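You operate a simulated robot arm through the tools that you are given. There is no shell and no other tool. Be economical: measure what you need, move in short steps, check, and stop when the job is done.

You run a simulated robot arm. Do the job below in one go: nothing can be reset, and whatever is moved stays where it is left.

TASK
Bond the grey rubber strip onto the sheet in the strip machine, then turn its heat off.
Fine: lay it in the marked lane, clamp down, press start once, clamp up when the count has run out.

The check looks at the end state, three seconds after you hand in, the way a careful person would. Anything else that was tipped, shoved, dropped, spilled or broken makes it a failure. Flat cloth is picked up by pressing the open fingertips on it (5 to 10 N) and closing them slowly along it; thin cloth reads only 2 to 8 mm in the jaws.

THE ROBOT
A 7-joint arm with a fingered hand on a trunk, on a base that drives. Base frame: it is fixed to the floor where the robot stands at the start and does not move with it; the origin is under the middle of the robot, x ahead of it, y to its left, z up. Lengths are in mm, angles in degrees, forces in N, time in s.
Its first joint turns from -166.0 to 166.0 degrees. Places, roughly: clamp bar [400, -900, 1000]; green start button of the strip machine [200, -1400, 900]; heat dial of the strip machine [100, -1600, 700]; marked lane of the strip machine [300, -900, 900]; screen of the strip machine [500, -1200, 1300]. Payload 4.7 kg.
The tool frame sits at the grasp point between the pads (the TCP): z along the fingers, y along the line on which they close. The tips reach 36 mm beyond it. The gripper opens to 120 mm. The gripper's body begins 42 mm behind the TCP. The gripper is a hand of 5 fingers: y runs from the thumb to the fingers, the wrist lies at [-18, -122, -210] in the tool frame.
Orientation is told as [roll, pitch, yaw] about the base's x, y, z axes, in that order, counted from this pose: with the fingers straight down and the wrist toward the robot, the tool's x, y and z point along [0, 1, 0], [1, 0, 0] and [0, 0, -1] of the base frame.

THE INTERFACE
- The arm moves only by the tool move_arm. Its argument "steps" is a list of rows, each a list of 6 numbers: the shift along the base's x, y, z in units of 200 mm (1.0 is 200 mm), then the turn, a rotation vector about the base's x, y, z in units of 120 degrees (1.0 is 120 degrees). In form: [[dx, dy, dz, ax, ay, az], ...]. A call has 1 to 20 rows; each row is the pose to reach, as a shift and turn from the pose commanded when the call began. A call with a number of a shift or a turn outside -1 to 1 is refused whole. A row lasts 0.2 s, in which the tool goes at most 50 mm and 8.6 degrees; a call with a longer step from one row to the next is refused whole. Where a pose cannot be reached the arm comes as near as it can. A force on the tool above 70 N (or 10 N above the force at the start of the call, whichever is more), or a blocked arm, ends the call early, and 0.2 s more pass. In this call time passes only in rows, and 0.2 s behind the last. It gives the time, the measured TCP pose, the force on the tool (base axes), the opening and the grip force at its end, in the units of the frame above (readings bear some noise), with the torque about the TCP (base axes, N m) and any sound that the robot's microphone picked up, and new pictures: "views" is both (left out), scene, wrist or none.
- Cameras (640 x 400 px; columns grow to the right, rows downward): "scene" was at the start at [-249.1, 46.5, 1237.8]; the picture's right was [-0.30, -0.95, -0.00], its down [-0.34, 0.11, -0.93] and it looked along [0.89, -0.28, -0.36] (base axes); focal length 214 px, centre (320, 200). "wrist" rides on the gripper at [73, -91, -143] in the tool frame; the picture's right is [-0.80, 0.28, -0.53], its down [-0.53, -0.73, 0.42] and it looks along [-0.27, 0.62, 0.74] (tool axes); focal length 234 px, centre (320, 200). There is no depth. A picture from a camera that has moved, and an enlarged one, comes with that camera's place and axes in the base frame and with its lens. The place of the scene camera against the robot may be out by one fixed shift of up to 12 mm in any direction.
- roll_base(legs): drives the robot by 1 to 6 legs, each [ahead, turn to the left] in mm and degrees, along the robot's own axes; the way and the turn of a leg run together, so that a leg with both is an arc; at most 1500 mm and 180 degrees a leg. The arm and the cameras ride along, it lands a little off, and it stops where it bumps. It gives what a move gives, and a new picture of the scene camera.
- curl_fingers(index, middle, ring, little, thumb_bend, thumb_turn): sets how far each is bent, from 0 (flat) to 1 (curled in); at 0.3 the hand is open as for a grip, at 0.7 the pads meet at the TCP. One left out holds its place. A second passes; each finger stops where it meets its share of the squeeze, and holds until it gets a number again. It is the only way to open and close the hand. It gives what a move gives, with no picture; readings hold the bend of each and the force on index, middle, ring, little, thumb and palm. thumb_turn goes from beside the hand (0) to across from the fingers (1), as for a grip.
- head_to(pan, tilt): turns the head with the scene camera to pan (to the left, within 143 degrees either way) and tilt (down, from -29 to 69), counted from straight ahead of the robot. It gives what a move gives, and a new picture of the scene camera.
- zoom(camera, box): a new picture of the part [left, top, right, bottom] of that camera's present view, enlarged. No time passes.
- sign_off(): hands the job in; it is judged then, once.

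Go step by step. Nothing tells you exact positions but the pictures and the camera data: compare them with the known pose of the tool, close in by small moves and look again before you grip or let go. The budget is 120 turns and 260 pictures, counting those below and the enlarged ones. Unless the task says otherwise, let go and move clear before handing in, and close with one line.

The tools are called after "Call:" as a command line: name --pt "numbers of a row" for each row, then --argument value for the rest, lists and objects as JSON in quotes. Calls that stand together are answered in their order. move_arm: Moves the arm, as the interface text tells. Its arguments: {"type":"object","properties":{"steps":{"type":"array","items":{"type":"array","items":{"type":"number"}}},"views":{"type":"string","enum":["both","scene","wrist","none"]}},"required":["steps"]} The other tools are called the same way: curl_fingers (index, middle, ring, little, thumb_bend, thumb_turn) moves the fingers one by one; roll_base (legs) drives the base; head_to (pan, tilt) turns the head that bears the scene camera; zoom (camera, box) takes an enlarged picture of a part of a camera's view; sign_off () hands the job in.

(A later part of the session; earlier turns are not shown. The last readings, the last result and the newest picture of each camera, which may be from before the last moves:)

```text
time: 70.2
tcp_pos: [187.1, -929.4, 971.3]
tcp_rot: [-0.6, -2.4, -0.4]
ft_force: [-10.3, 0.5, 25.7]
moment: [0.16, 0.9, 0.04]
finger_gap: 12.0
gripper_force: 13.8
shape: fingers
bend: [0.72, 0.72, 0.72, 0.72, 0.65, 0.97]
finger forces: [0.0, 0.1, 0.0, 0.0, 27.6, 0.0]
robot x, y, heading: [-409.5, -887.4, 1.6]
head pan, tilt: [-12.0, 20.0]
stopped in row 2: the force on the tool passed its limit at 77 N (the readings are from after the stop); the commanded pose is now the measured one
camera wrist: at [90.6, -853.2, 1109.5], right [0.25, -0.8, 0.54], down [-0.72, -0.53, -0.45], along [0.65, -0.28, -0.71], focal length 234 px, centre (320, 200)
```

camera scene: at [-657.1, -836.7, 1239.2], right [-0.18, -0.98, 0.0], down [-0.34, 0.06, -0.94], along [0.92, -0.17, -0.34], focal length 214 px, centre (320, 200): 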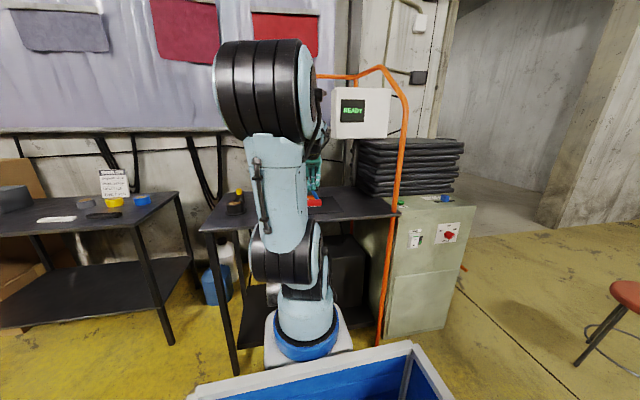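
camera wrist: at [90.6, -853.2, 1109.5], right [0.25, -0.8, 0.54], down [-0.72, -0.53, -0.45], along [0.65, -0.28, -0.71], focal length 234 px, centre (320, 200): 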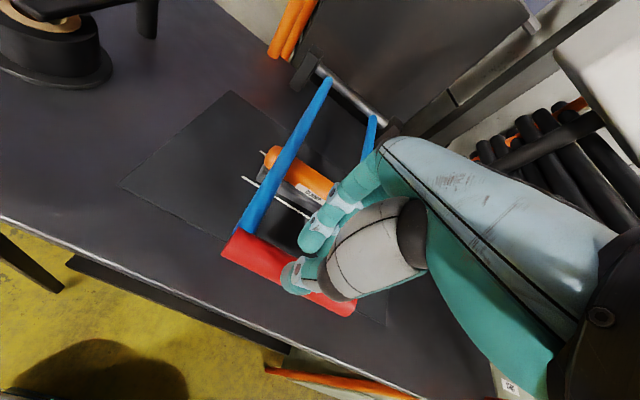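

The clamp is firmly seated (80 N on the stop). I'll lift the hand off and withdraw, then look at the result.

Call:
move_arm --pt "0 0 0.2 0 0.01 0" --pt "0 0 0.4 0 0.02 0" --pt "0 0 0.6 0 0.02 0" --pt "-0.15 0 0.8 0 0.02 0" --pt "-0.35 0 0.9 0 0.02 0" --pt "-0.55 0 0.9 0 0.02 0" --views "wrist"

Call:
zoom --camera "wrist" --box '[150, 120, 390, 320]'

```text
time: 71.7
tcp_pos: [77.7, -929.2, 1148.9]
tcp_rot: [-0.5, 0.5, -0.4]
ft_force: [0.3, -0.4, -0.6]
moment: [0.04, 0.04, -0.01]
finger_gap: 1.8
gripper_force: 0.0
shape: fingers
bend: [0.72, 0.72, 0.72, 0.72, 0.68, 0.97]
finger forces: [0.0, 0.1, 0.0, 0.1, 0.1, 0.1]
robot x, y, heading: [-409.3, -885.2, 1.4]
head pan, tilt: [-12.0, 20.0]
camera wrist: at [-12.1, -853.8, 1291.2], right [0.28, -0.8, 0.53], down [-0.74, -0.53, -0.41], along [0.61, -0.28, -0.74], focal length 234 px, centre (320, 200)
```

wrist: 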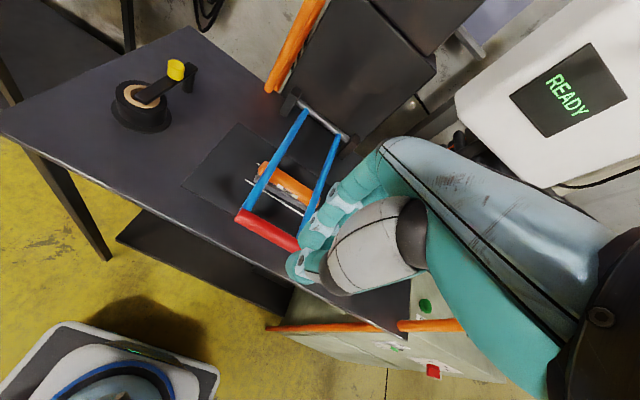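

```text
2.00 times, centred on (270, 220) of wrist
camera zoom: at [-12.1, -853.8, 1291.2], right [0.28, -0.8, 0.53], down [-0.74, -0.53, -0.41], along [0.61, -0.28, -0.74], focal length 468 px, centre (420, 160)
```

zoom: 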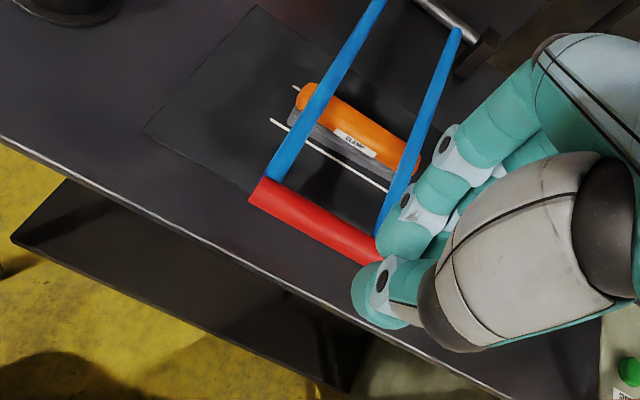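

The clamp is down with the strip in the lane. From the wrist view the button is near (228, −1390, 874) and the dial near (130, −1620, 720). I'll drive to about (−470, −1320), from where button, clamp and dial are all reachable.

Call:
roll_base --legs '[[-60, 0], [0, -91.4], [433, 0], [0, 90]]'

```text
time: 82.5
tcp_pos: [16.8, -1372.3, 1148.7]
tcp_rot: [-0.6, 0.4, -2.2]
ft_force: [0.0, -0.6, -0.3]
moment: [-0.03, 0.04, 0.03]
finger_gap: 1.9
gripper_force: 0.0
shape: fingers
bend: [0.72, 0.72, 0.72, 0.72, 0.68, 0.97]
finger forces: [0.0, 0.1, 0.0, 0.0, 0.0, 0.0]
robot x, y, heading: [-471.7, -1315.9, -0.5]
head pan, tilt: [-12.0, 20.0]
camera scene: at [-715.8, -1257.6, 1239.3], right [-0.22, -0.98, 0.0], down [-0.33, 0.07, -0.94], along [0.92, -0.2, -0.34], focal length 214 px, centre (320, 200)
```

scene: 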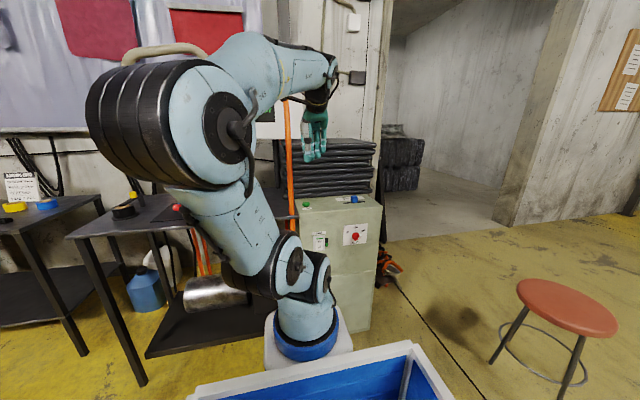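

I'll zoom in on the cabinet.

Call:
zoom --camera "scene" --box '[280, 120, 400, 260]'

Call:
move_arm --pt "0 -0.05 0.1 0 0 0" --views "wrist"

```text
2.86 times, centred on (340, 190) of scene
camera zoom: at [-715.8, -1257.6, 1239.3], right [-0.22, -0.98, 0.0], down [-0.33, 0.07, -0.94], along [0.92, -0.2, -0.34], focal length 613 px, centre (263, 229)
```

zoom: 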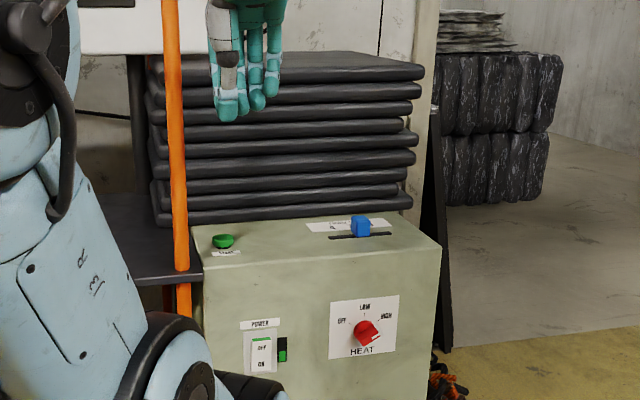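

```text
time: 82.9
tcp_pos: [15.2, -1383.6, 1167.6]
tcp_rot: [-0.6, 0.3, -2.2]
ft_force: [-1.0, 0.3, -0.4]
moment: [-0.01, 0.02, -0.01]
finger_gap: 2.1
gripper_force: 0.1
shape: fingers
bend: [0.72, 0.72, 0.72, 0.72, 0.68, 0.97]
finger forces: [0.0, 0.0, 0.0, 0.1, 0.0, 0.0]
robot x, y, heading: [-469.5, -1315.8, -0.8]
head pan, tilt: [-12.0, 20.0]
camera wrist: at [-71.7, -1304.7, 1311.5], right [0.25, -0.81, 0.53], down [-0.75, -0.51, -0.42], along [0.61, -0.3, -0.74], focal length 234 px, centre (320, 200)
```

wrist: 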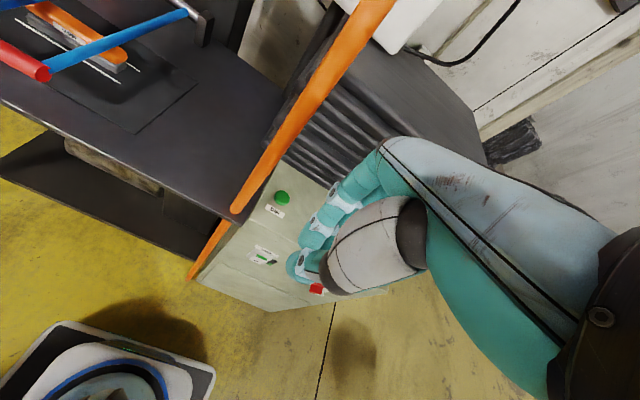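

There's a blue slider on top with a label; I'll read it and the start label.

Call:
zoom --camera "scene" --box '[325, 185, 365, 210]'

Call:
zoom --camera "scene" --box '[305, 220, 375, 262]'

Call:
zoom --camera "wrist" --box '[220, 170, 340, 300]'

```text
16.00 times, centred on (345, 198) of scene
camera zoom: at [-715.9, -1257.6, 1239.2], right [-0.22, -0.98, 0.0], down [-0.33, 0.07, -0.94], along [0.92, -0.2, -0.34], focal length 3432 px, centre (-80, 240)
```

zoom: 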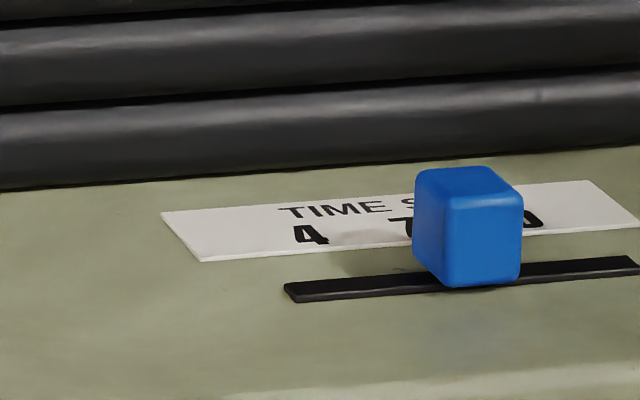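

```text
9.14 times, centred on (340, 241) of scene
camera zoom: at [-715.9, -1257.6, 1239.2], right [-0.22, -0.98, 0.0], down [-0.33, 0.07, -0.94], along [0.92, -0.2, -0.34], focal length 1961 px, centre (137, -175)
```

zoom: 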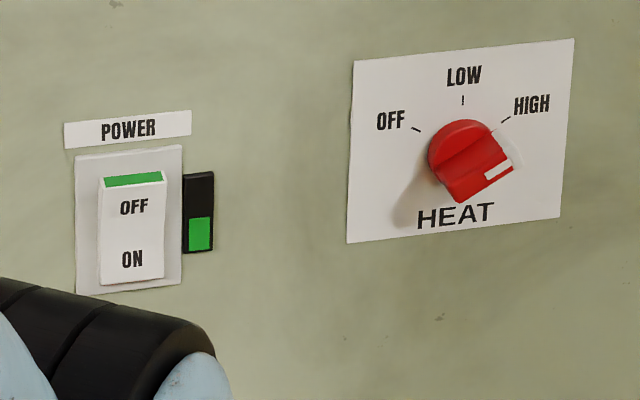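

```text
3.08 times, centred on (280, 235) of wrist
camera zoom: at [-71.7, -1304.7, 1311.5], right [0.25, -0.81, 0.53], down [-0.75, -0.51, -0.42], along [0.61, -0.3, -0.74], focal length 720 px, centre (443, 92)
```

zoom: 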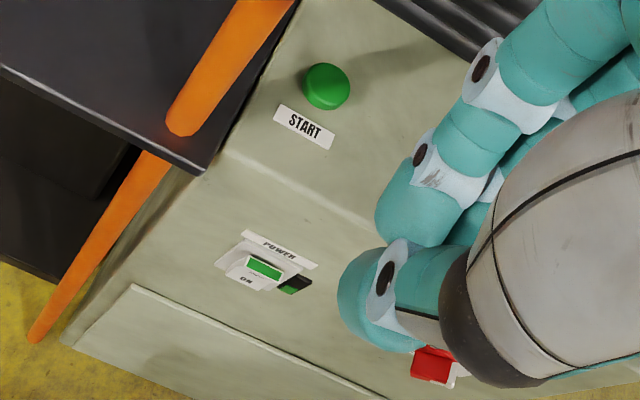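

Time is at 7, heat at high, power on. The start button reads (232, −1392, 878), and I'll bring the fingertips above it with the wrist turned away from the orange post.

Call:
move_arm --pt "0.1 -0.01 0 0 0 0.05" --pt "0.3 -0.02 0 0 0 0.1" --pt "0.5 -0.03 0 0 0 0.14" --pt "0.7 -0.03 0 0 0 0.14" --pt "0.9 -0.035 0 0 0 0.14" --pt "1.0 -0.035 0 0 0 0.14" --views "scene"

Call:
move_arm --pt "0.05 -0.01 -0.2 0 0 0" --pt "0.1 -0.01 -0.4 0 0 0" --pt "0.1 -0.01 -0.6 0 0 0" --views "both"

```text
time: 84.3
tcp_pos: [215.7, -1391.0, 1168.1]
tcp_rot: [-0.6, 0.3, 14.7]
ft_force: [0.7, 0.3, 0.0]
moment: [-0.01, -0.02, 0.0]
finger_gap: 1.9
gripper_force: 0.1
shape: fingers
bend: [0.72, 0.72, 0.72, 0.72, 0.68, 0.97]
finger forces: [0.0, 0.0, 0.1, 0.1, 0.1, 0.1]
robot x, y, heading: [-468.2, -1313.2, -0.5]
head pan, tilt: [-12.0, 20.0]
camera scene: at [-716.1, -1257.6, 1239.2], right [-0.22, -0.98, 0.0], down [-0.33, 0.07, -0.94], along [0.92, -0.2, -0.34], focal length 214 px, centre (320, 200)
```

scene: 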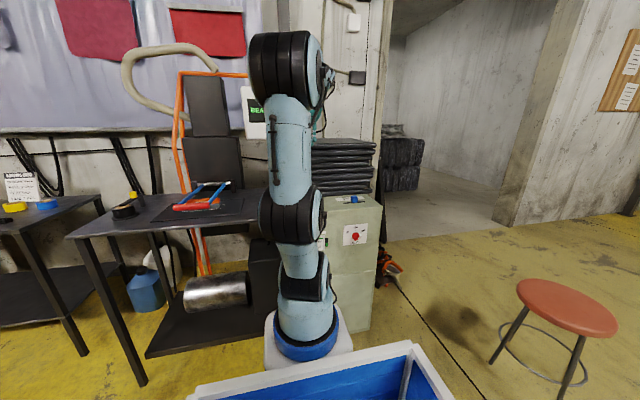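

```text
time: 85.1
tcp_pos: [235.0, -1391.2, 1048.3]
tcp_rot: [-0.6, 0.3, 14.6]
ft_force: [-1.0, 0.9, 0.7]
moment: [-0.01, -0.02, 0.0]
finger_gap: 1.9
gripper_force: 0.1
shape: fingers
bend: [0.72, 0.72, 0.72, 0.72, 0.68, 0.97]
finger forces: [0.0, 0.0, 0.0, 0.0, 0.0, 0.0]
robot x, y, heading: [-467.5, -1311.2, -0.3]
head pan, tilt: [-12.0, 20.0]
camera scene: at [-716.0, -1257.6, 1239.2], right [-0.22, -0.98, 0.0], down [-0.33, 0.07, -0.94], along [0.92, -0.2, -0.34], focal length 214 px, centre (320, 200)
camera wrist: at [129.9, -1342.3, 1191.0], right [0.47, -0.7, 0.53], down [-0.58, -0.7, -0.42], along [0.67, -0.11, -0.74], focal length 234 px, centre (320, 200)
```

scene: 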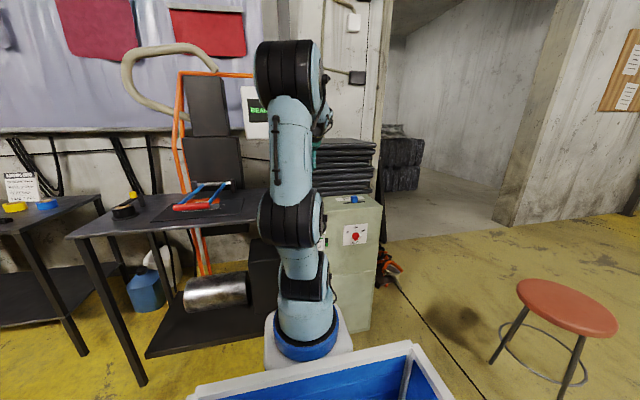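
wrist: 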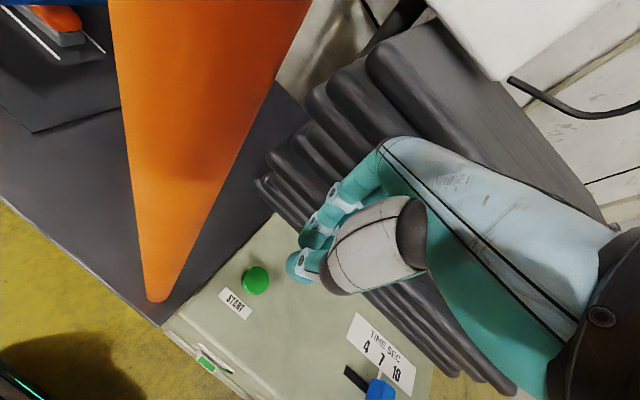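

The button is right under the fingertips. I'll go down to just above it, then press in small steps.

Call:
move_arm --pt "0 0.01 -0.2 0 0 0" --pt "0 0.01 -0.4 0 0 0" --pt "0 0.01 -0.53 0 0 0" --views "wrist"

```text
time: 85.9
tcp_pos: [235.0, -1390.0, 941.2]
tcp_rot: [-0.6, 0.3, 14.6]
ft_force: [-0.4, 0.2, 0.7]
moment: [-0.03, 0.01, 0.01]
finger_gap: 2.2
gripper_force: 0.0
shape: fingers
bend: [0.72, 0.72, 0.72, 0.72, 0.68, 0.97]
finger forces: [0.1, 0.0, 0.1, 0.1, 0.0, 0.0]
robot x, y, heading: [-468.3, -1317.1, -0.4]
head pan, tilt: [-12.0, 20.0]
camera wrist: at [128.8, -1340.5, 1085.5], right [0.47, -0.7, 0.53], down [-0.58, -0.7, -0.42], along [0.67, -0.11, -0.74], focal length 234 px, centre (320, 200)
```

wrist: 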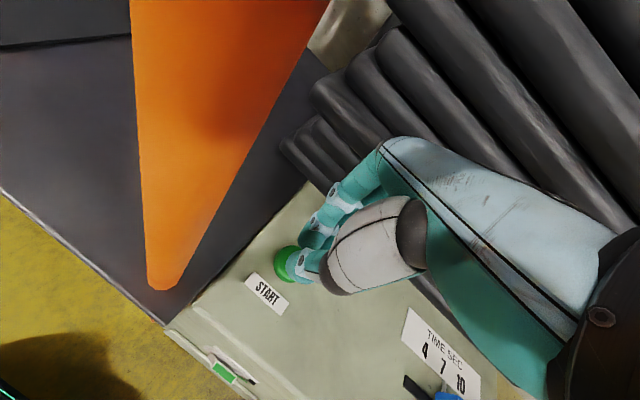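

Call:
move_arm --pt "-0.015 0.015 -0.03 0 0 0" --pt "-0.015 0.015 -0.05 0 0 0" --pt "-0.015 0.015 -0.065 0 0 0" --views "none"

Call:
zoom --camera "scene" --box '[160, 80, 340, 220]'

```text
time: 86.7
tcp_pos: [232.1, -1386.7, 929.1]
tcp_rot: [-0.6, 0.3, 14.6]
ft_force: [-0.1, 0.5, 0.1]
moment: [0.03, -0.04, 0.01]
finger_gap: 2.1
gripper_force: 0.1
shape: fingers
bend: [0.72, 0.72, 0.72, 0.72, 0.68, 0.97]
finger forces: [0.0, 0.0, 0.0, 0.0, 0.0, 0.0]
robot x, y, heading: [-473.2, -1315.9, -0.6]
head pan, tilt: [-12.0, 20.0]
```

```text
2.86 times, centred on (250, 150) of scene
camera zoom: at [-715.8, -1257.6, 1239.3], right [-0.22, -0.98, 0.0], down [-0.33, 0.07, -0.94], along [0.92, -0.2, -0.34], focal length 613 px, centre (520, 343)
```

zoom: 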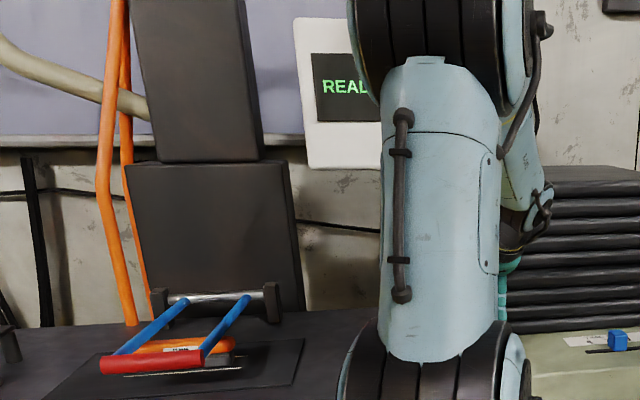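

Not touching yet. I'll continue pressing down slowly.

Call:
move_arm --pt "0 0 -0.015 0 0 0" --pt "0 0 -0.03 0 0 0" --pt "0 0 -0.045 0 0 0" --views "none"

Call:
zoom --camera "scene" --box '[220, 80, 280, 140]'

```text
time: 87.5
tcp_pos: [231.8, -1386.0, 920.1]
tcp_rot: [-0.6, 0.4, 14.6]
ft_force: [-0.3, 0.2, -0.8]
moment: [-0.03, 0.01, 0.01]
finger_gap: 1.9
gripper_force: 0.1
shape: fingers
bend: [0.72, 0.72, 0.72, 0.72, 0.68, 0.97]
finger forces: [0.0, 0.0, 0.1, 0.0, 0.1, 0.1]
robot x, y, heading: [-469.3, -1313.2, -0.3]
head pan, tilt: [-12.0, 20.0]
```

```text
6.67 times, centred on (250, 110) of scene
camera zoom: at [-715.8, -1257.6, 1239.3], right [-0.22, -0.98, 0.0], down [-0.33, 0.07, -0.94], along [0.92, -0.2, -0.34], focal length 1430 px, centre (787, 800)
```

zoom: 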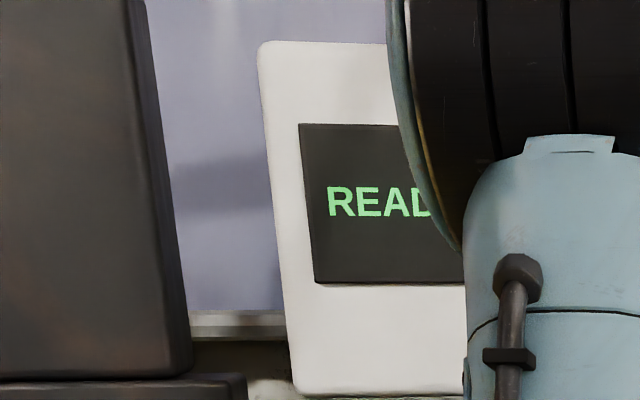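

Call:
move_arm --pt "0 0 -0.015 0 0 0" --pt "0 0 -0.03 0 0 0" --views "wrist"

Call:
zoom --camera "wrist" --box '[230, 190, 370, 320]'

Call:
zoom --camera "scene" --box '[220, 80, 280, 140]'

```text
time: 88.1
tcp_pos: [231.9, -1386.6, 913.7]
tcp_rot: [-0.6, 0.3, 14.5]
ft_force: [0.0, 0.1, -0.2]
moment: [0.01, 0.0, -0.02]
finger_gap: 2.1
gripper_force: 0.0
shape: fingers
bend: [0.72, 0.72, 0.72, 0.72, 0.68, 0.97]
finger forces: [0.1, 0.0, 0.0, 0.0, 0.0, 0.0]
robot x, y, heading: [-467.2, -1315.9, -0.6]
head pan, tilt: [-12.0, 20.0]
camera wrist: at [126.4, -1337.0, 1057.4], right [0.47, -0.7, 0.53], down [-0.58, -0.7, -0.42], along [0.67, -0.11, -0.74], focal length 234 px, centre (320, 200)
```

wrist: 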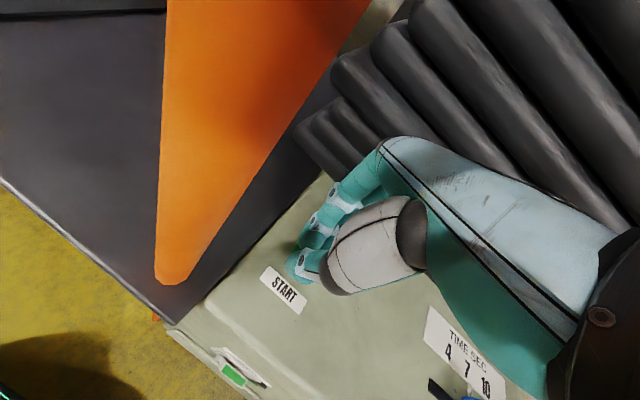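

```text
3.08 times, centred on (300, 255) of wrist
camera zoom: at [126.4, -1337.0, 1057.4], right [0.47, -0.7, 0.53], down [-0.58, -0.7, -0.42], along [0.67, -0.11, -0.74], focal length 720 px, centre (382, 31)
```

zoom: 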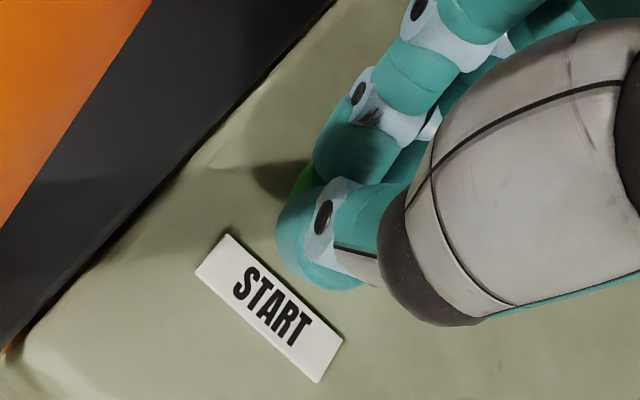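

```text
6.67 times, centred on (250, 110) of scene
camera zoom: at [-715.8, -1257.6, 1239.3], right [-0.22, -0.98, 0.0], down [-0.33, 0.07, -0.94], along [0.92, -0.2, -0.34], focal length 1430 px, centre (787, 800)
```

zoom: 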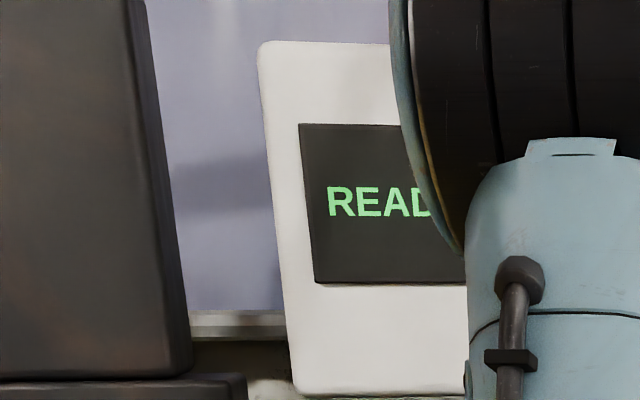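

The button is beneath the tips; its top is just lower than I thought. I'll keep going down slowly.

Call:
move_arm --pt "0 -0.01 -0.015 0 0 0" --pt "0 -0.02 -0.03 0 0 0" --views "none"

Call:
zoom --camera "scene" --box '[220, 80, 280, 140]'

```text
time: 88.7
tcp_pos: [232.4, -1391.6, 908.6]
tcp_rot: [-0.6, 0.3, 14.6]
ft_force: [-0.3, 2.0, 2.4]
moment: [0.06, 0.05, -0.05]
finger_gap: 1.8
gripper_force: 1.7
shape: fingers
bend: [0.72, 0.72, 0.72, 0.72, 0.68, 0.97]
finger forces: [0.0, 0.0, 0.0, 0.0, 3.3, 0.1]
robot x, y, heading: [-469.2, -1316.6, -0.2]
head pan, tilt: [-12.0, 20.0]
heard: click
```

```text
6.67 times, centred on (250, 110) of scene
camera zoom: at [-715.9, -1257.6, 1239.2], right [-0.22, -0.98, 0.0], down [-0.33, 0.07, -0.94], along [0.92, -0.2, -0.34], focal length 1430 px, centre (787, 800)
```

zoom: 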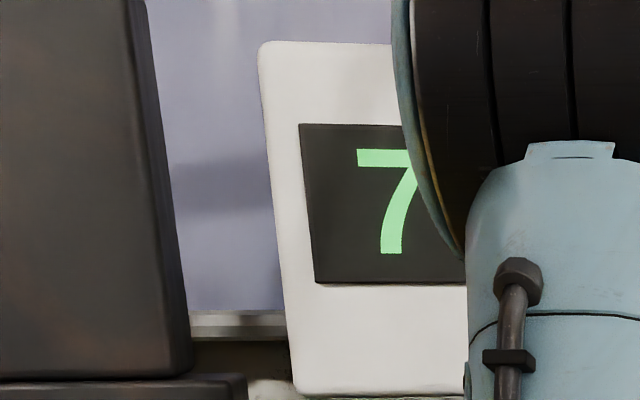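

It clicked once and the count started at 7. I'll lift straight off and travel to the clamp while it counts.

Call:
move_arm --pt "0 0 0.2 0 0 0" --pt "0 0 0.4 0 0 0" --pt "0 0 0.6 0 0 0" --pt "0 0 0.8 0 0 0" --pt "0 0 1.0 0 0 0" --views "none"

Call:
move_arm --pt "-0.15 0 0.1 0 0 -0.03" --pt "-0.4 0 0.2 0 0 -0.07" --pt "-0.65 0 0.2 0 0 -0.11" --pt "-0.85 0.0 0.2 0 0 -0.122" --pt "-1.0 0.1 0.2 0 0 -0.122" --views "none"

Call:
move_arm --pt "0 0.2 0 0 0 0" --pt "0 0.4 0 0 0 0" --pt "0 0.6 0 0 0 0" --pt "0 0.8 0 0 0 0" --pt "0 1.0 0 0 0 0" --views "scene"

```text
time: 89.9
tcp_pos: [232.1, -1390.8, 1109.2]
tcp_rot: [-0.5, 0.5, 14.6]
ft_force: [0.1, -0.9, -0.2]
moment: [-0.02, 0.01, 0.0]
finger_gap: 2.0
gripper_force: 0.1
shape: fingers
bend: [0.72, 0.72, 0.72, 0.72, 0.68, 0.97]
finger forces: [0.0, 0.0, 0.0, 0.1, 0.0, 0.0]
robot x, y, heading: [-471.4, -1312.1, -0.4]
head pan, tilt: [-12.0, 20.0]
```

```text
refused: row 2 steps farther than a row can; nothing moved
```

```text
time: 90.5
tcp_pos: [234.1, -1327.7, 1110.8]
tcp_rot: [-1.0, 0.1, 13.7]
ft_force: [0.3, -52.9, 5.4]
moment: [6.39, 0.23, 3.6]
finger_gap: 1.9
gripper_force: 0.1
shape: fingers
bend: [0.72, 0.72, 0.72, 0.72, 0.68, 0.97]
finger forces: [0.0, 0.1, 0.1, 0.1, 0.0, 0.0]
robot x, y, heading: [-467.9, -1318.9, -0.6]
head pan, tilt: [-12.0, 20.0]
stopped in row 3: the force on the tool passed its limit at 85 N (the readings are from after the stop); the commanded pose is now the measured one
camera scene: at [-715.3, -1258.4, 1239.4], right [-0.22, -0.97, 0.0], down [-0.33, 0.08, -0.94], along [0.92, -0.21, -0.34], focal length 214 px, centre (320, 200)
```

scene: 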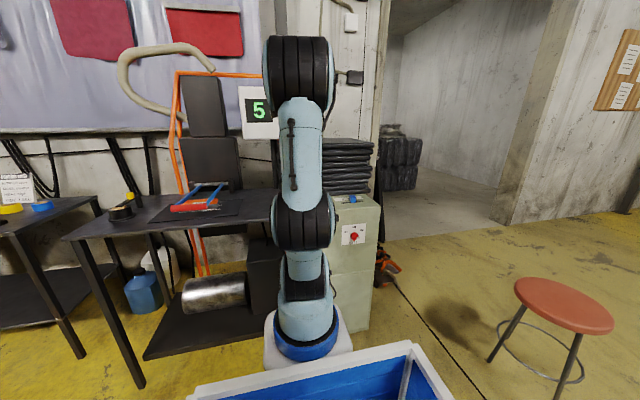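

One step was refused and the next pushed the hand against the orange post. I'll back off right away and check the post and machine.

Call:
move_arm --pt "0 -0.15 0 0 0 0" --pt "0 -0.32 0 0 0 0" --views "both"

```text
time: 91.1
tcp_pos: [234.4, -1385.3, 1110.3]
tcp_rot: [-1.0, 0.1, 14.1]
ft_force: [-0.2, -0.5, -1.0]
moment: [-0.01, 0.01, 0.0]
finger_gap: 1.8
gripper_force: 0.0
shape: fingers
bend: [0.72, 0.72, 0.72, 0.72, 0.68, 0.97]
finger forces: [0.0, 0.0, 0.0, 0.1, 0.0, 0.0]
robot x, y, heading: [-473.6, -1316.6, -1.1]
head pan, tilt: [-12.0, 20.0]
camera scene: at [-715.7, -1257.0, 1239.2], right [-0.22, -0.98, 0.0], down [-0.33, 0.07, -0.94], along [0.92, -0.2, -0.34], focal length 214 px, centre (320, 200)
camera wrist: at [128.4, -1334.1, 1252.6], right [0.47, -0.7, 0.54], down [-0.58, -0.7, -0.41], along [0.67, -0.12, -0.74], focal length 234 px, centre (320, 200)
```

scene: 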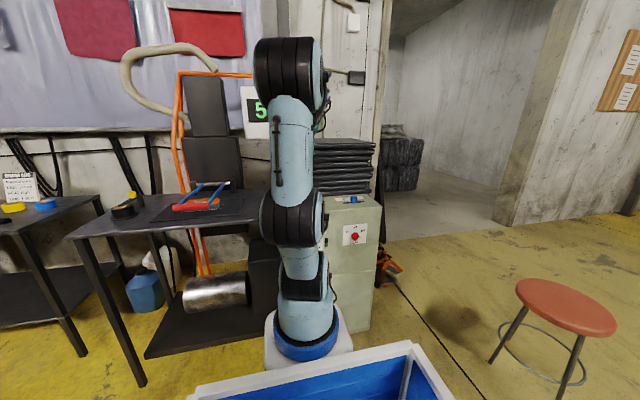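
wrist: 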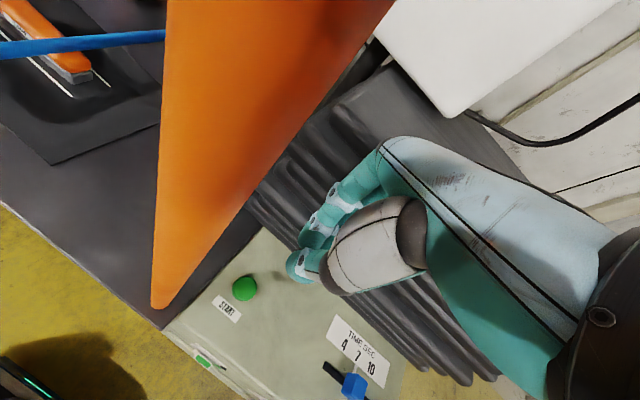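

The post looks unmoved and the count is at 5. I'll pull back toward the robot, one verified move at a time.

Call:
move_arm --pt "-0.15 -0.05 0.05 0 0 0" --pt "-0.35 -0.05 0.1 0 0 0" --pt "-0.55 -0.05 0.15 0 0 0" --pt "-0.77 -0.05 0.2 0 0 -0.04" --pt "-1.0 -0.05 0.2 0 0 -0.08" --views "wrist"

```text
time: 92.3
tcp_pos: [34.0, -1396.1, 1149.6]
tcp_rot: [-0.8, 0.3, 4.4]
ft_force: [0.3, 0.7, -0.7]
moment: [0.02, 0.01, -0.01]
finger_gap: 2.2
gripper_force: 0.0
shape: fingers
bend: [0.72, 0.72, 0.72, 0.72, 0.68, 0.97]
finger forces: [0.0, 0.0, 0.0, 0.1, 0.0, 0.0]
robot x, y, heading: [-470.6, -1312.9, -0.8]
head pan, tilt: [-12.0, 20.0]
camera wrist: at [-61.7, -1327.3, 1293.5], right [0.34, -0.77, 0.54], down [-0.69, -0.59, -0.41], along [0.64, -0.23, -0.74], focal length 234 px, centre (320, 200)
```

wrist: 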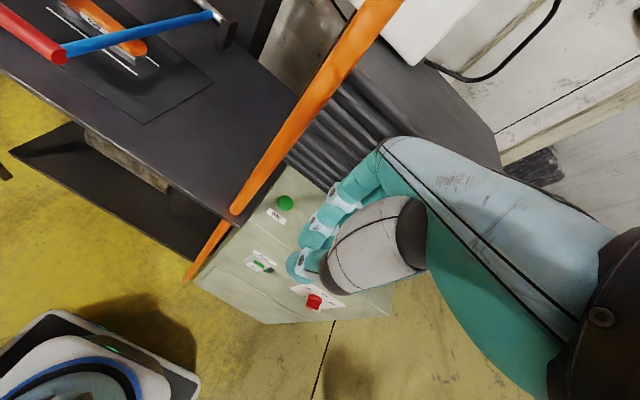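

Clear of the post. I'll back another 50 mm and travel left past it.

Call:
move_arm --pt "-0.2 0.05 0 0 0 0" --pt "-0.3 0.22 0 0 0 0" --pt "-0.3 0.45 0 0 0 0" --pt "-0.3 0.68 0 0 0 -0.02" --pt "-0.3 0.9 0 0 0 -0.037" --pt "-0.3 1.0 0 0 0 -0.037" --views "wrist"

```text
time: 93.9
tcp_pos: [7.6, -1303.2, 1150.8]
tcp_rot: [-1.1, 0.2, -28.9]
ft_force: [0.0, -1.5, 0.3]
moment: [0.03, -0.01, 0.01]
finger_gap: 1.8
gripper_force: 0.1
shape: fingers
bend: [0.72, 0.72, 0.72, 0.72, 0.68, 0.97]
finger forces: [0.0, 0.0, 0.0, 0.0, 0.0, 0.0]
robot x, y, heading: [-467.0, -1314.2, -0.7]
head pan, tilt: [-12.0, 20.0]
stopped in row 6: the arm was blocked; the commanded pose is now the measured one
camera wrist: at [-33.4, -1193.2, 1292.7], right [-0.14, -0.83, 0.54], down [-0.9, -0.12, -0.41], along [0.41, -0.54, -0.73], focal length 234 px, centre (320, 200)
```

wrist: 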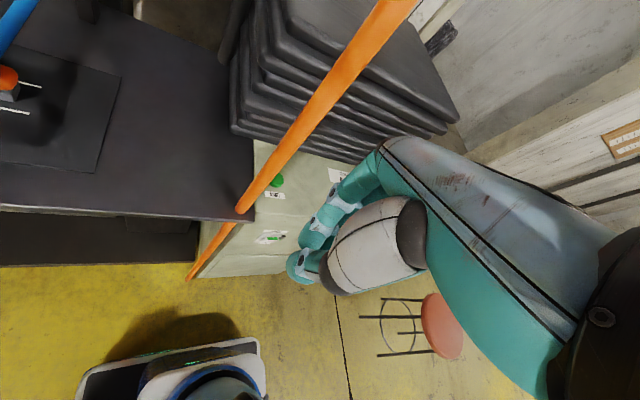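

The arm re-configured at the front again, as before. I'll go on left and bring the yaw back to 0.

Call:
move_arm --pt "0 0.2 0 0 0 0.05" --pt "0 0.4 0 0 0 0.1" --pt "0 0.6 0 0 0 0.15" --pt "0 0.8 0 0 0 0.2" --pt "0 1.0 0 0 0 0.24" --views "scene"

Call:
zoom --camera "scene" --box '[150, 70, 310, 220]'

```text
time: 95.1
tcp_pos: [7.2, -1102.6, 1152.3]
tcp_rot: [-0.9, 0.2, 0.0]
ft_force: [0.0, -0.3, -0.3]
moment: [0.02, 0.0, -0.03]
finger_gap: 1.8
gripper_force: 0.2
shape: fingers
bend: [0.72, 0.72, 0.72, 0.72, 0.68, 0.97]
finger forces: [0.0, 0.0, 0.1, 0.1, 0.0, 0.1]
robot x, y, heading: [-469.4, -1314.9, -0.6]
head pan, tilt: [-12.0, 20.0]
camera scene: at [-715.7, -1256.9, 1239.2], right [-0.22, -0.98, 0.0], down [-0.33, 0.08, -0.94], along [0.92, -0.21, -0.34], focal length 214 px, centre (320, 200)
```

scene: 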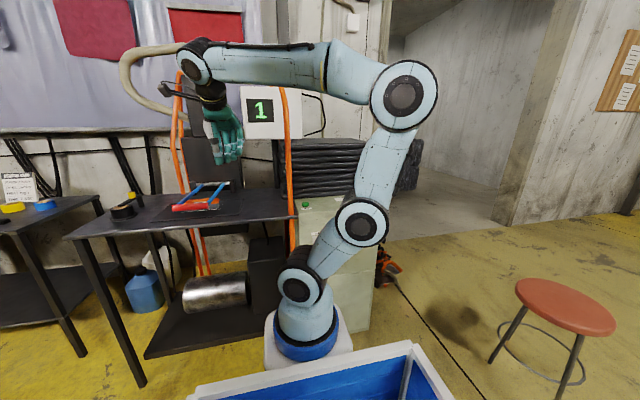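

```text
2.67 times, centred on (230, 145) of scene
camera zoom: at [-715.7, -1256.9, 1239.2], right [-0.22, -0.98, 0.0], down [-0.33, 0.08, -0.94], along [0.92, -0.21, -0.34], focal length 572 px, centre (560, 347)
```

zoom: 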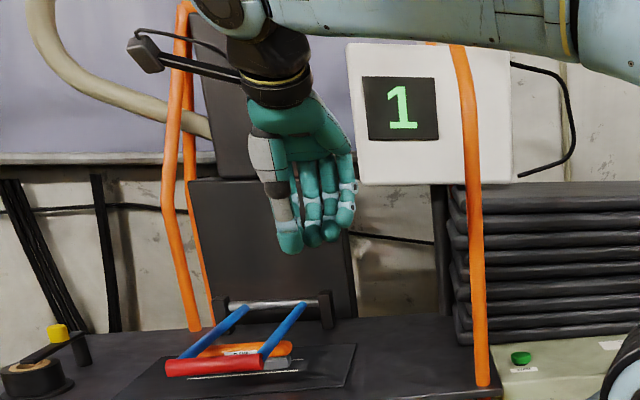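

The count is at 1 and the bar is clearly visible. I'll move over it with the hand high and open the fingers.

Call:
move_arm --pt "0.12 0.16 -0.06 0 0 0" --pt "0.25 0.32 -0.12 0 0 0" --pt "0.38 0.48 -0.18 0 0 0" --pt "0.51 0.64 -0.24 0 0 0" --pt "0.64 0.8 -0.3 0 0 0" --pt "0.77 0.92 -0.36 0 0 0" --pt "0.89 0.95 -0.45 0 0 0" --views "none"

Call:
curl_fingers --index 0.4 --middle 0.4 --ring 0.4 --little 0.4 --thumb_bend 0.35

Call:
move_arm --pt "0 0 0 0 0 0" --views "both"

Call:
zoom --camera "scene" --box '[150, 70, 310, 220]'

```text
time: 96.7
tcp_pos: [186.0, -912.4, 1060.9]
tcp_rot: [-1.0, 0.1, 0.0]
ft_force: [0.1, 0.0, 0.3]
moment: [0.02, 0.0, -0.02]
finger_gap: 2.1
gripper_force: 0.1
shape: fingers
bend: [0.72, 0.72, 0.72, 0.72, 0.68, 0.97]
finger forces: [0.0, 0.1, 0.0, 0.1, 0.0, 0.0]
robot x, y, heading: [-467.2, -1313.4, -0.9]
head pan, tilt: [-12.0, 20.0]
```

```text
time: 97.7
tcp_pos: [185.3, -912.0, 1060.0]
tcp_rot: [-0.9, 0.2, -0.1]
ft_force: [0.4, 0.5, -0.3]
moment: [0.0, 0.01, 0.0]
finger_gap: 99.8
gripper_force: 0.0
shape: fingers
bend: [0.4, 0.4, 0.4, 0.4, 0.35, 0.97]
finger forces: [0.0, 0.1, 0.1, 0.0, 0.0, 0.0]
robot x, y, heading: [-468.7, -1316.1, -0.7]
head pan, tilt: [-12.0, 20.0]
```

```text
time: 98.1
tcp_pos: [186.5, -912.3, 1059.5]
tcp_rot: [-0.9, 0.2, -0.1]
ft_force: [0.7, 0.1, 0.8]
moment: [0.05, 0.02, -0.02]
finger_gap: 100.0
gripper_force: 0.0
shape: fingers
bend: [0.4, 0.4, 0.4, 0.4, 0.35, 0.97]
finger forces: [0.0, 0.0, 0.1, 0.1, 0.0, 0.0]
robot x, y, heading: [-471.2, -1315.4, -0.5]
head pan, tilt: [-12.0, 20.0]
camera scene: at [-715.6, -1256.6, 1239.3], right [-0.22, -0.98, 0.0], down [-0.33, 0.07, -0.94], along [0.92, -0.21, -0.34], focal length 214 px, centre (320, 200)
camera wrist: at [96.1, -837.1, 1202.6], right [0.28, -0.79, 0.54], down [-0.73, -0.54, -0.41], along [0.62, -0.28, -0.73], focal length 234 px, centre (320, 200)
```

scene: 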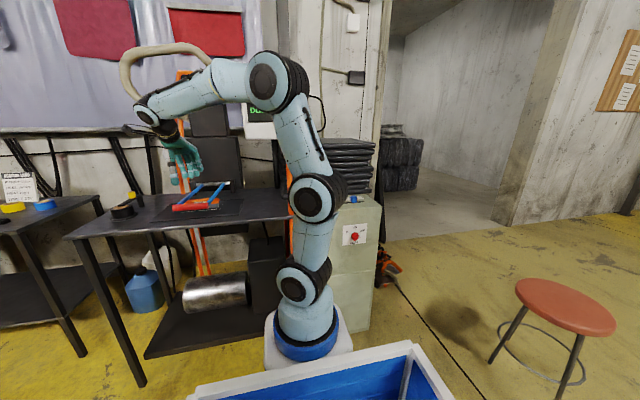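
wrist: 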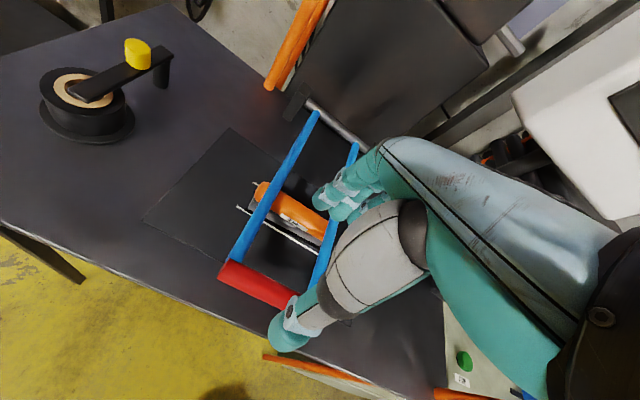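

```text
2.67 times, centred on (230, 145) of scene
camera zoom: at [-715.6, -1256.6, 1239.3], right [-0.22, -0.98, 0.0], down [-0.33, 0.07, -0.94], along [0.92, -0.21, -0.34], focal length 572 px, centre (560, 347)
```

zoom: 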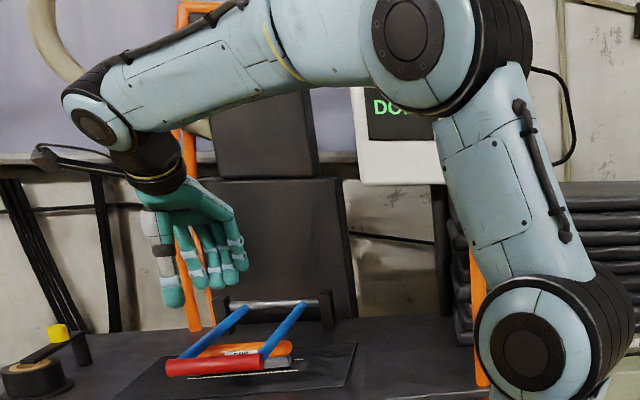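

The screen shows DONE. I'll lower the open hand over the red bar to grip it.

Call:
move_arm --pt "-0.01 0.01 -0.2 0 0 0" --pt "-0.01 0.015 -0.4 0 0 0" --pt "-0.01 0.015 -0.55 0 0 0" --pt "-0.01 0.015 -0.66 0 0 0" --views "wrist"

Call:
zoom --camera "scene" --box '[160, 140, 260, 220]'

```text
time: 99.1
tcp_pos: [185.1, -909.9, 928.5]
tcp_rot: [-1.0, 0.2, 0.0]
ft_force: [-0.5, 0.0, -0.6]
moment: [0.0, -0.01, 0.01]
finger_gap: 99.9
gripper_force: 0.1
shape: fingers
bend: [0.4, 0.4, 0.4, 0.4, 0.35, 0.97]
finger forces: [0.0, 0.0, 0.0, 0.1, 0.0, 0.1]
robot x, y, heading: [-471.8, -1315.7, -0.6]
head pan, tilt: [-12.0, 20.0]
camera wrist: at [94.5, -834.5, 1071.5], right [0.28, -0.79, 0.54], down [-0.73, -0.54, -0.41], along [0.62, -0.28, -0.73], focal length 234 px, centre (320, 200)
```

wrist: 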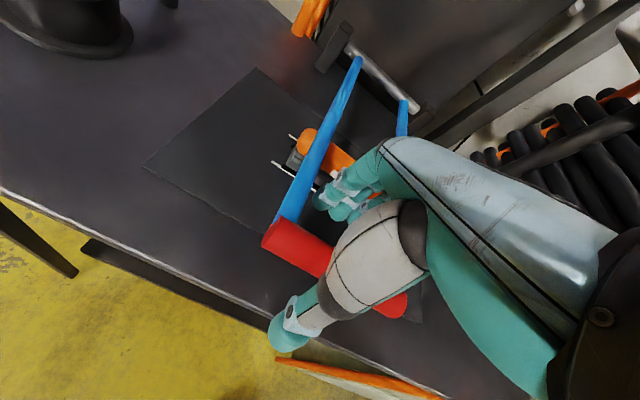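

```text
5.00 times, centred on (210, 180) of scene
camera zoom: at [-715.7, -1256.7, 1239.2], right [-0.22, -0.98, 0.0], down [-0.33, 0.08, -0.94], along [0.92, -0.21, -0.34], focal length 1072 px, centre (870, 300)
```

zoom: 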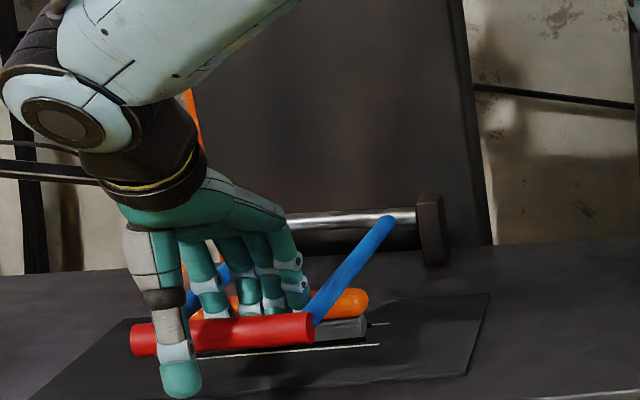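

The hand straddles the bar well. I'll lower 6 mm and close on it.

Call:
move_arm --pt "0 0 -0.03 0 0 0" --views "none"

Call:
curl_fingers --index 0.72 --middle 0.72 --ring 0.72 --little 0.72 --thumb_bend 0.65

Call:
zoom --camera "scene" --box '[160, 140, 260, 220]'

```text
time: 99.5
tcp_pos: [185.4, -910.9, 921.9]
tcp_rot: [-1.0, 0.2, -0.1]
ft_force: [0.2, 0.2, 0.4]
moment: [0.01, -0.01, 0.0]
finger_gap: 100.0
gripper_force: 0.2
shape: fingers
bend: [0.4, 0.4, 0.4, 0.4, 0.35, 0.97]
finger forces: [0.0, 0.0, 0.1, 0.0, 0.1, 0.0]
robot x, y, heading: [-472.0, -1311.2, -0.6]
head pan, tilt: [-12.0, 20.0]
```

```text
time: 100.5
tcp_pos: [184.2, -909.2, 922.3]
tcp_rot: [-1.1, 0.2, 0.0]
ft_force: [-13.3, -1.5, -2.7]
moment: [-0.01, -0.06, 0.11]
finger_gap: 18.6
gripper_force: 6.1
shape: fingers
bend: [0.72, 0.72, 0.72, 0.72, 0.59, 0.97]
finger forces: [0.0, 0.1, 0.0, 0.1, 13.4, 0.1]
robot x, y, heading: [-468.8, -1316.0, -0.7]
head pan, tilt: [-12.0, 20.0]
```

```text
5.00 times, centred on (210, 180) of scene
camera zoom: at [-716.0, -1256.7, 1239.2], right [-0.22, -0.98, 0.0], down [-0.33, 0.07, -0.94], along [0.92, -0.21, -0.34], focal length 1072 px, centre (870, 300)
```

zoom: 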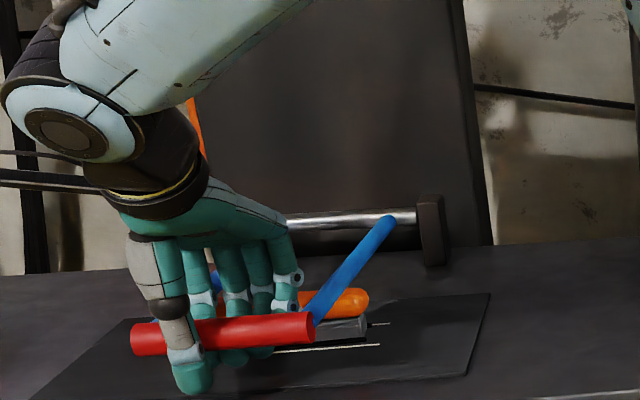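

The finger tips are now hooked beneath the bar with the thumb in front. I'll curl a little more and lift along the arc.

Call:
curl_fingers --index 0.8 --middle 0.8 --ring 0.8 --little 0.8

Call:
move_arm --pt "0 0 0.05 0 0 0" --pt "-0.005 0 0.1 0 0 0" --pt "-0.005 0 0.15 0 0 0" --pt "-0.005 0 0.2 0 0 0" --views "wrist"

Call:
zoom --camera "scene" --box '[160, 120, 260, 200]'

```text
time: 101.5
tcp_pos: [186.3, -910.5, 922.7]
tcp_rot: [-1.0, 0.1, 0.0]
ft_force: [16.0, -2.6, -2.4]
moment: [0.26, 0.06, 1.01]
finger_gap: 13.0
gripper_force: 19.3
shape: fingers
bend: [0.8, 0.79, 0.78, 0.79, 0.61, 0.97]
finger forces: [2.2, 3.9, 8.2, 12.4, 12.1, 0.0]
robot x, y, heading: [-468.0, -1314.9, -0.8]
head pan, tilt: [-12.0, 20.0]
```

```text
time: 102.5
tcp_pos: [183.0, -910.2, 961.5]
tcp_rot: [-1.0, 0.3, 0.0]
ft_force: [1.8, 1.0, -1.5]
moment: [0.0, 0.04, 0.07]
finger_gap: 8.8
gripper_force: 1.4
shape: fingers
bend: [0.8, 0.8, 0.8, 0.8, 0.63, 0.97]
finger forces: [0.0, 0.0, 0.0, 1.7, 0.1, 0.1]
robot x, y, heading: [-468.4, -1311.1, -0.8]
head pan, tilt: [-12.0, 20.0]
camera wrist: at [93.3, -834.1, 1105.1], right [0.28, -0.79, 0.54], down [-0.73, -0.54, -0.41], along [0.62, -0.28, -0.74], focal length 234 px, centre (320, 200)
```

wrist: 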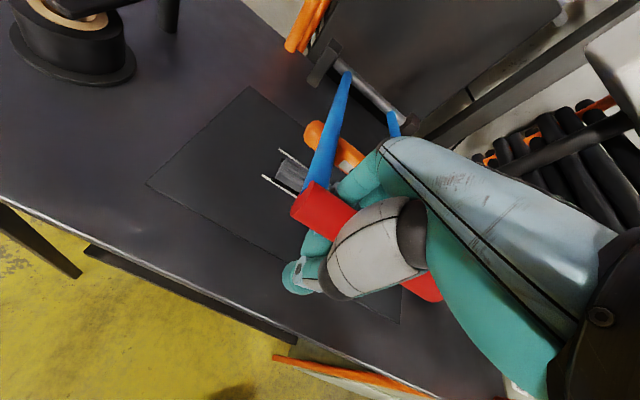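

```text
5.00 times, centred on (210, 160) of scene
camera zoom: at [-715.7, -1256.8, 1239.3], right [-0.22, -0.98, 0.0], down [-0.33, 0.07, -0.94], along [0.92, -0.21, -0.34], focal length 1072 px, centre (870, 400)
```

zoom: 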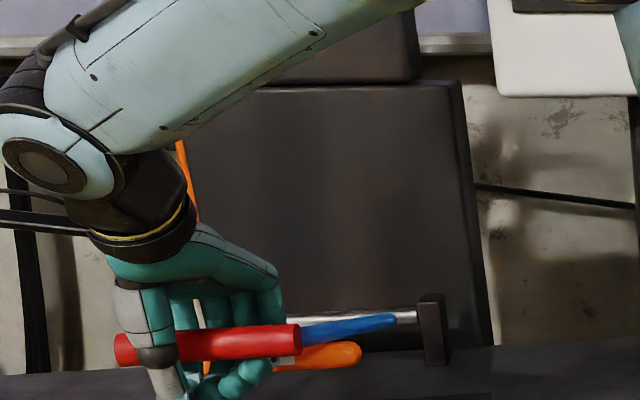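

The clamp is rising with the hand. I'll continue along its arc to the top.

Call:
move_arm --pt "0.02 0 0.1 0 0 0" --pt "0.055 0 0.2 0 0 0" --pt "0.09 0 0.29 0 0 0" --pt "0.14 0 0.38 0 0 0" --pt "0.19 0 0.47 0 0 0" --views "wrist"

Call:
zoom --camera "scene" --box '[160, 100, 280, 200]'

```text
time: 103.7
tcp_pos: [221.0, -910.3, 1056.3]
tcp_rot: [-1.2, 0.3, 0.0]
ft_force: [0.5, 0.2, -0.6]
moment: [0.07, -0.01, -0.01]
finger_gap: 8.8
gripper_force: 0.0
shape: fingers
bend: [0.8, 0.8, 0.8, 0.8, 0.63, 0.97]
finger forces: [0.1, 0.0, 0.0, 0.0, 0.0, 0.1]
robot x, y, heading: [-472.8, -1317.0, -0.9]
head pan, tilt: [-12.0, 20.0]
camera wrist: at [132.3, -834.6, 1199.0], right [0.28, -0.79, 0.54], down [-0.73, -0.54, -0.41], along [0.62, -0.28, -0.74], focal length 234 px, centre (320, 200)
```

wrist: 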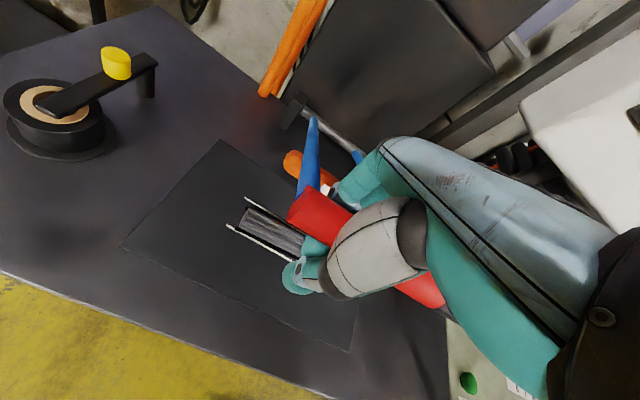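

```text
4.00 times, centred on (220, 150) of scene
camera zoom: at [-715.5, -1256.6, 1239.3], right [-0.22, -0.98, 0.0], down [-0.33, 0.07, -0.94], along [0.92, -0.21, -0.34], focal length 858 px, centre (720, 400)
```

zoom: 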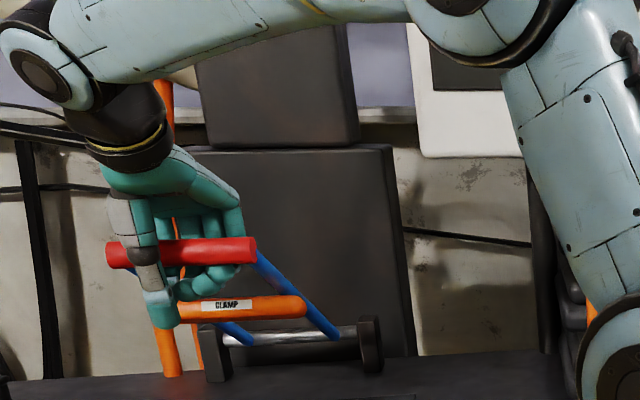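

The clamp is most of the way up. I'll go on to its top stop, so that it stays.

Call:
move_arm --pt "0.06 0 0.1 0 0 0" --pt "0.12 0 0.2 0 0 0" --pt "0.19 0 0.3 0 0 0" --pt "0.25 0 0.38 0 0 0" --pt "0.31 0 0.45 0 0 0" --views "none"

Call:
zoom --camera "scene" --box '[160, 90, 280, 190]'

```text
time: 104.9
tcp_pos: [283.0, -907.9, 1143.2]
tcp_rot: [-1.3, 0.6, 0.1]
ft_force: [-35.0, 2.6, -36.5]
moment: [-0.01, -1.51, 0.35]
finger_gap: 27.8
gripper_force: 23.8
shape: fingers
bend: [0.8, 0.79, 0.79, 0.8, 0.5, 0.96]
finger forces: [1.8, 1.3, 3.6, 2.4, 38.1, 0.0]
robot x, y, heading: [-469.0, -1313.4, -0.8]
head pan, tilt: [-12.0, 20.0]
```

```text
4.00 times, centred on (220, 140) of scene
camera zoom: at [-716.4, -1256.3, 1239.1], right [-0.22, -0.98, 0.0], down [-0.33, 0.07, -0.94], along [0.92, -0.2, -0.34], focal length 858 px, centre (720, 440)
```

zoom: 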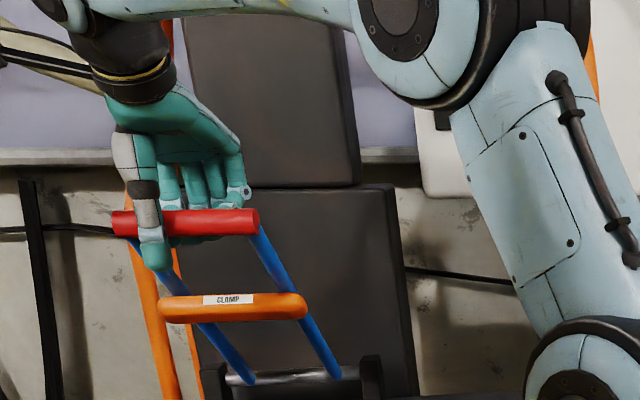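

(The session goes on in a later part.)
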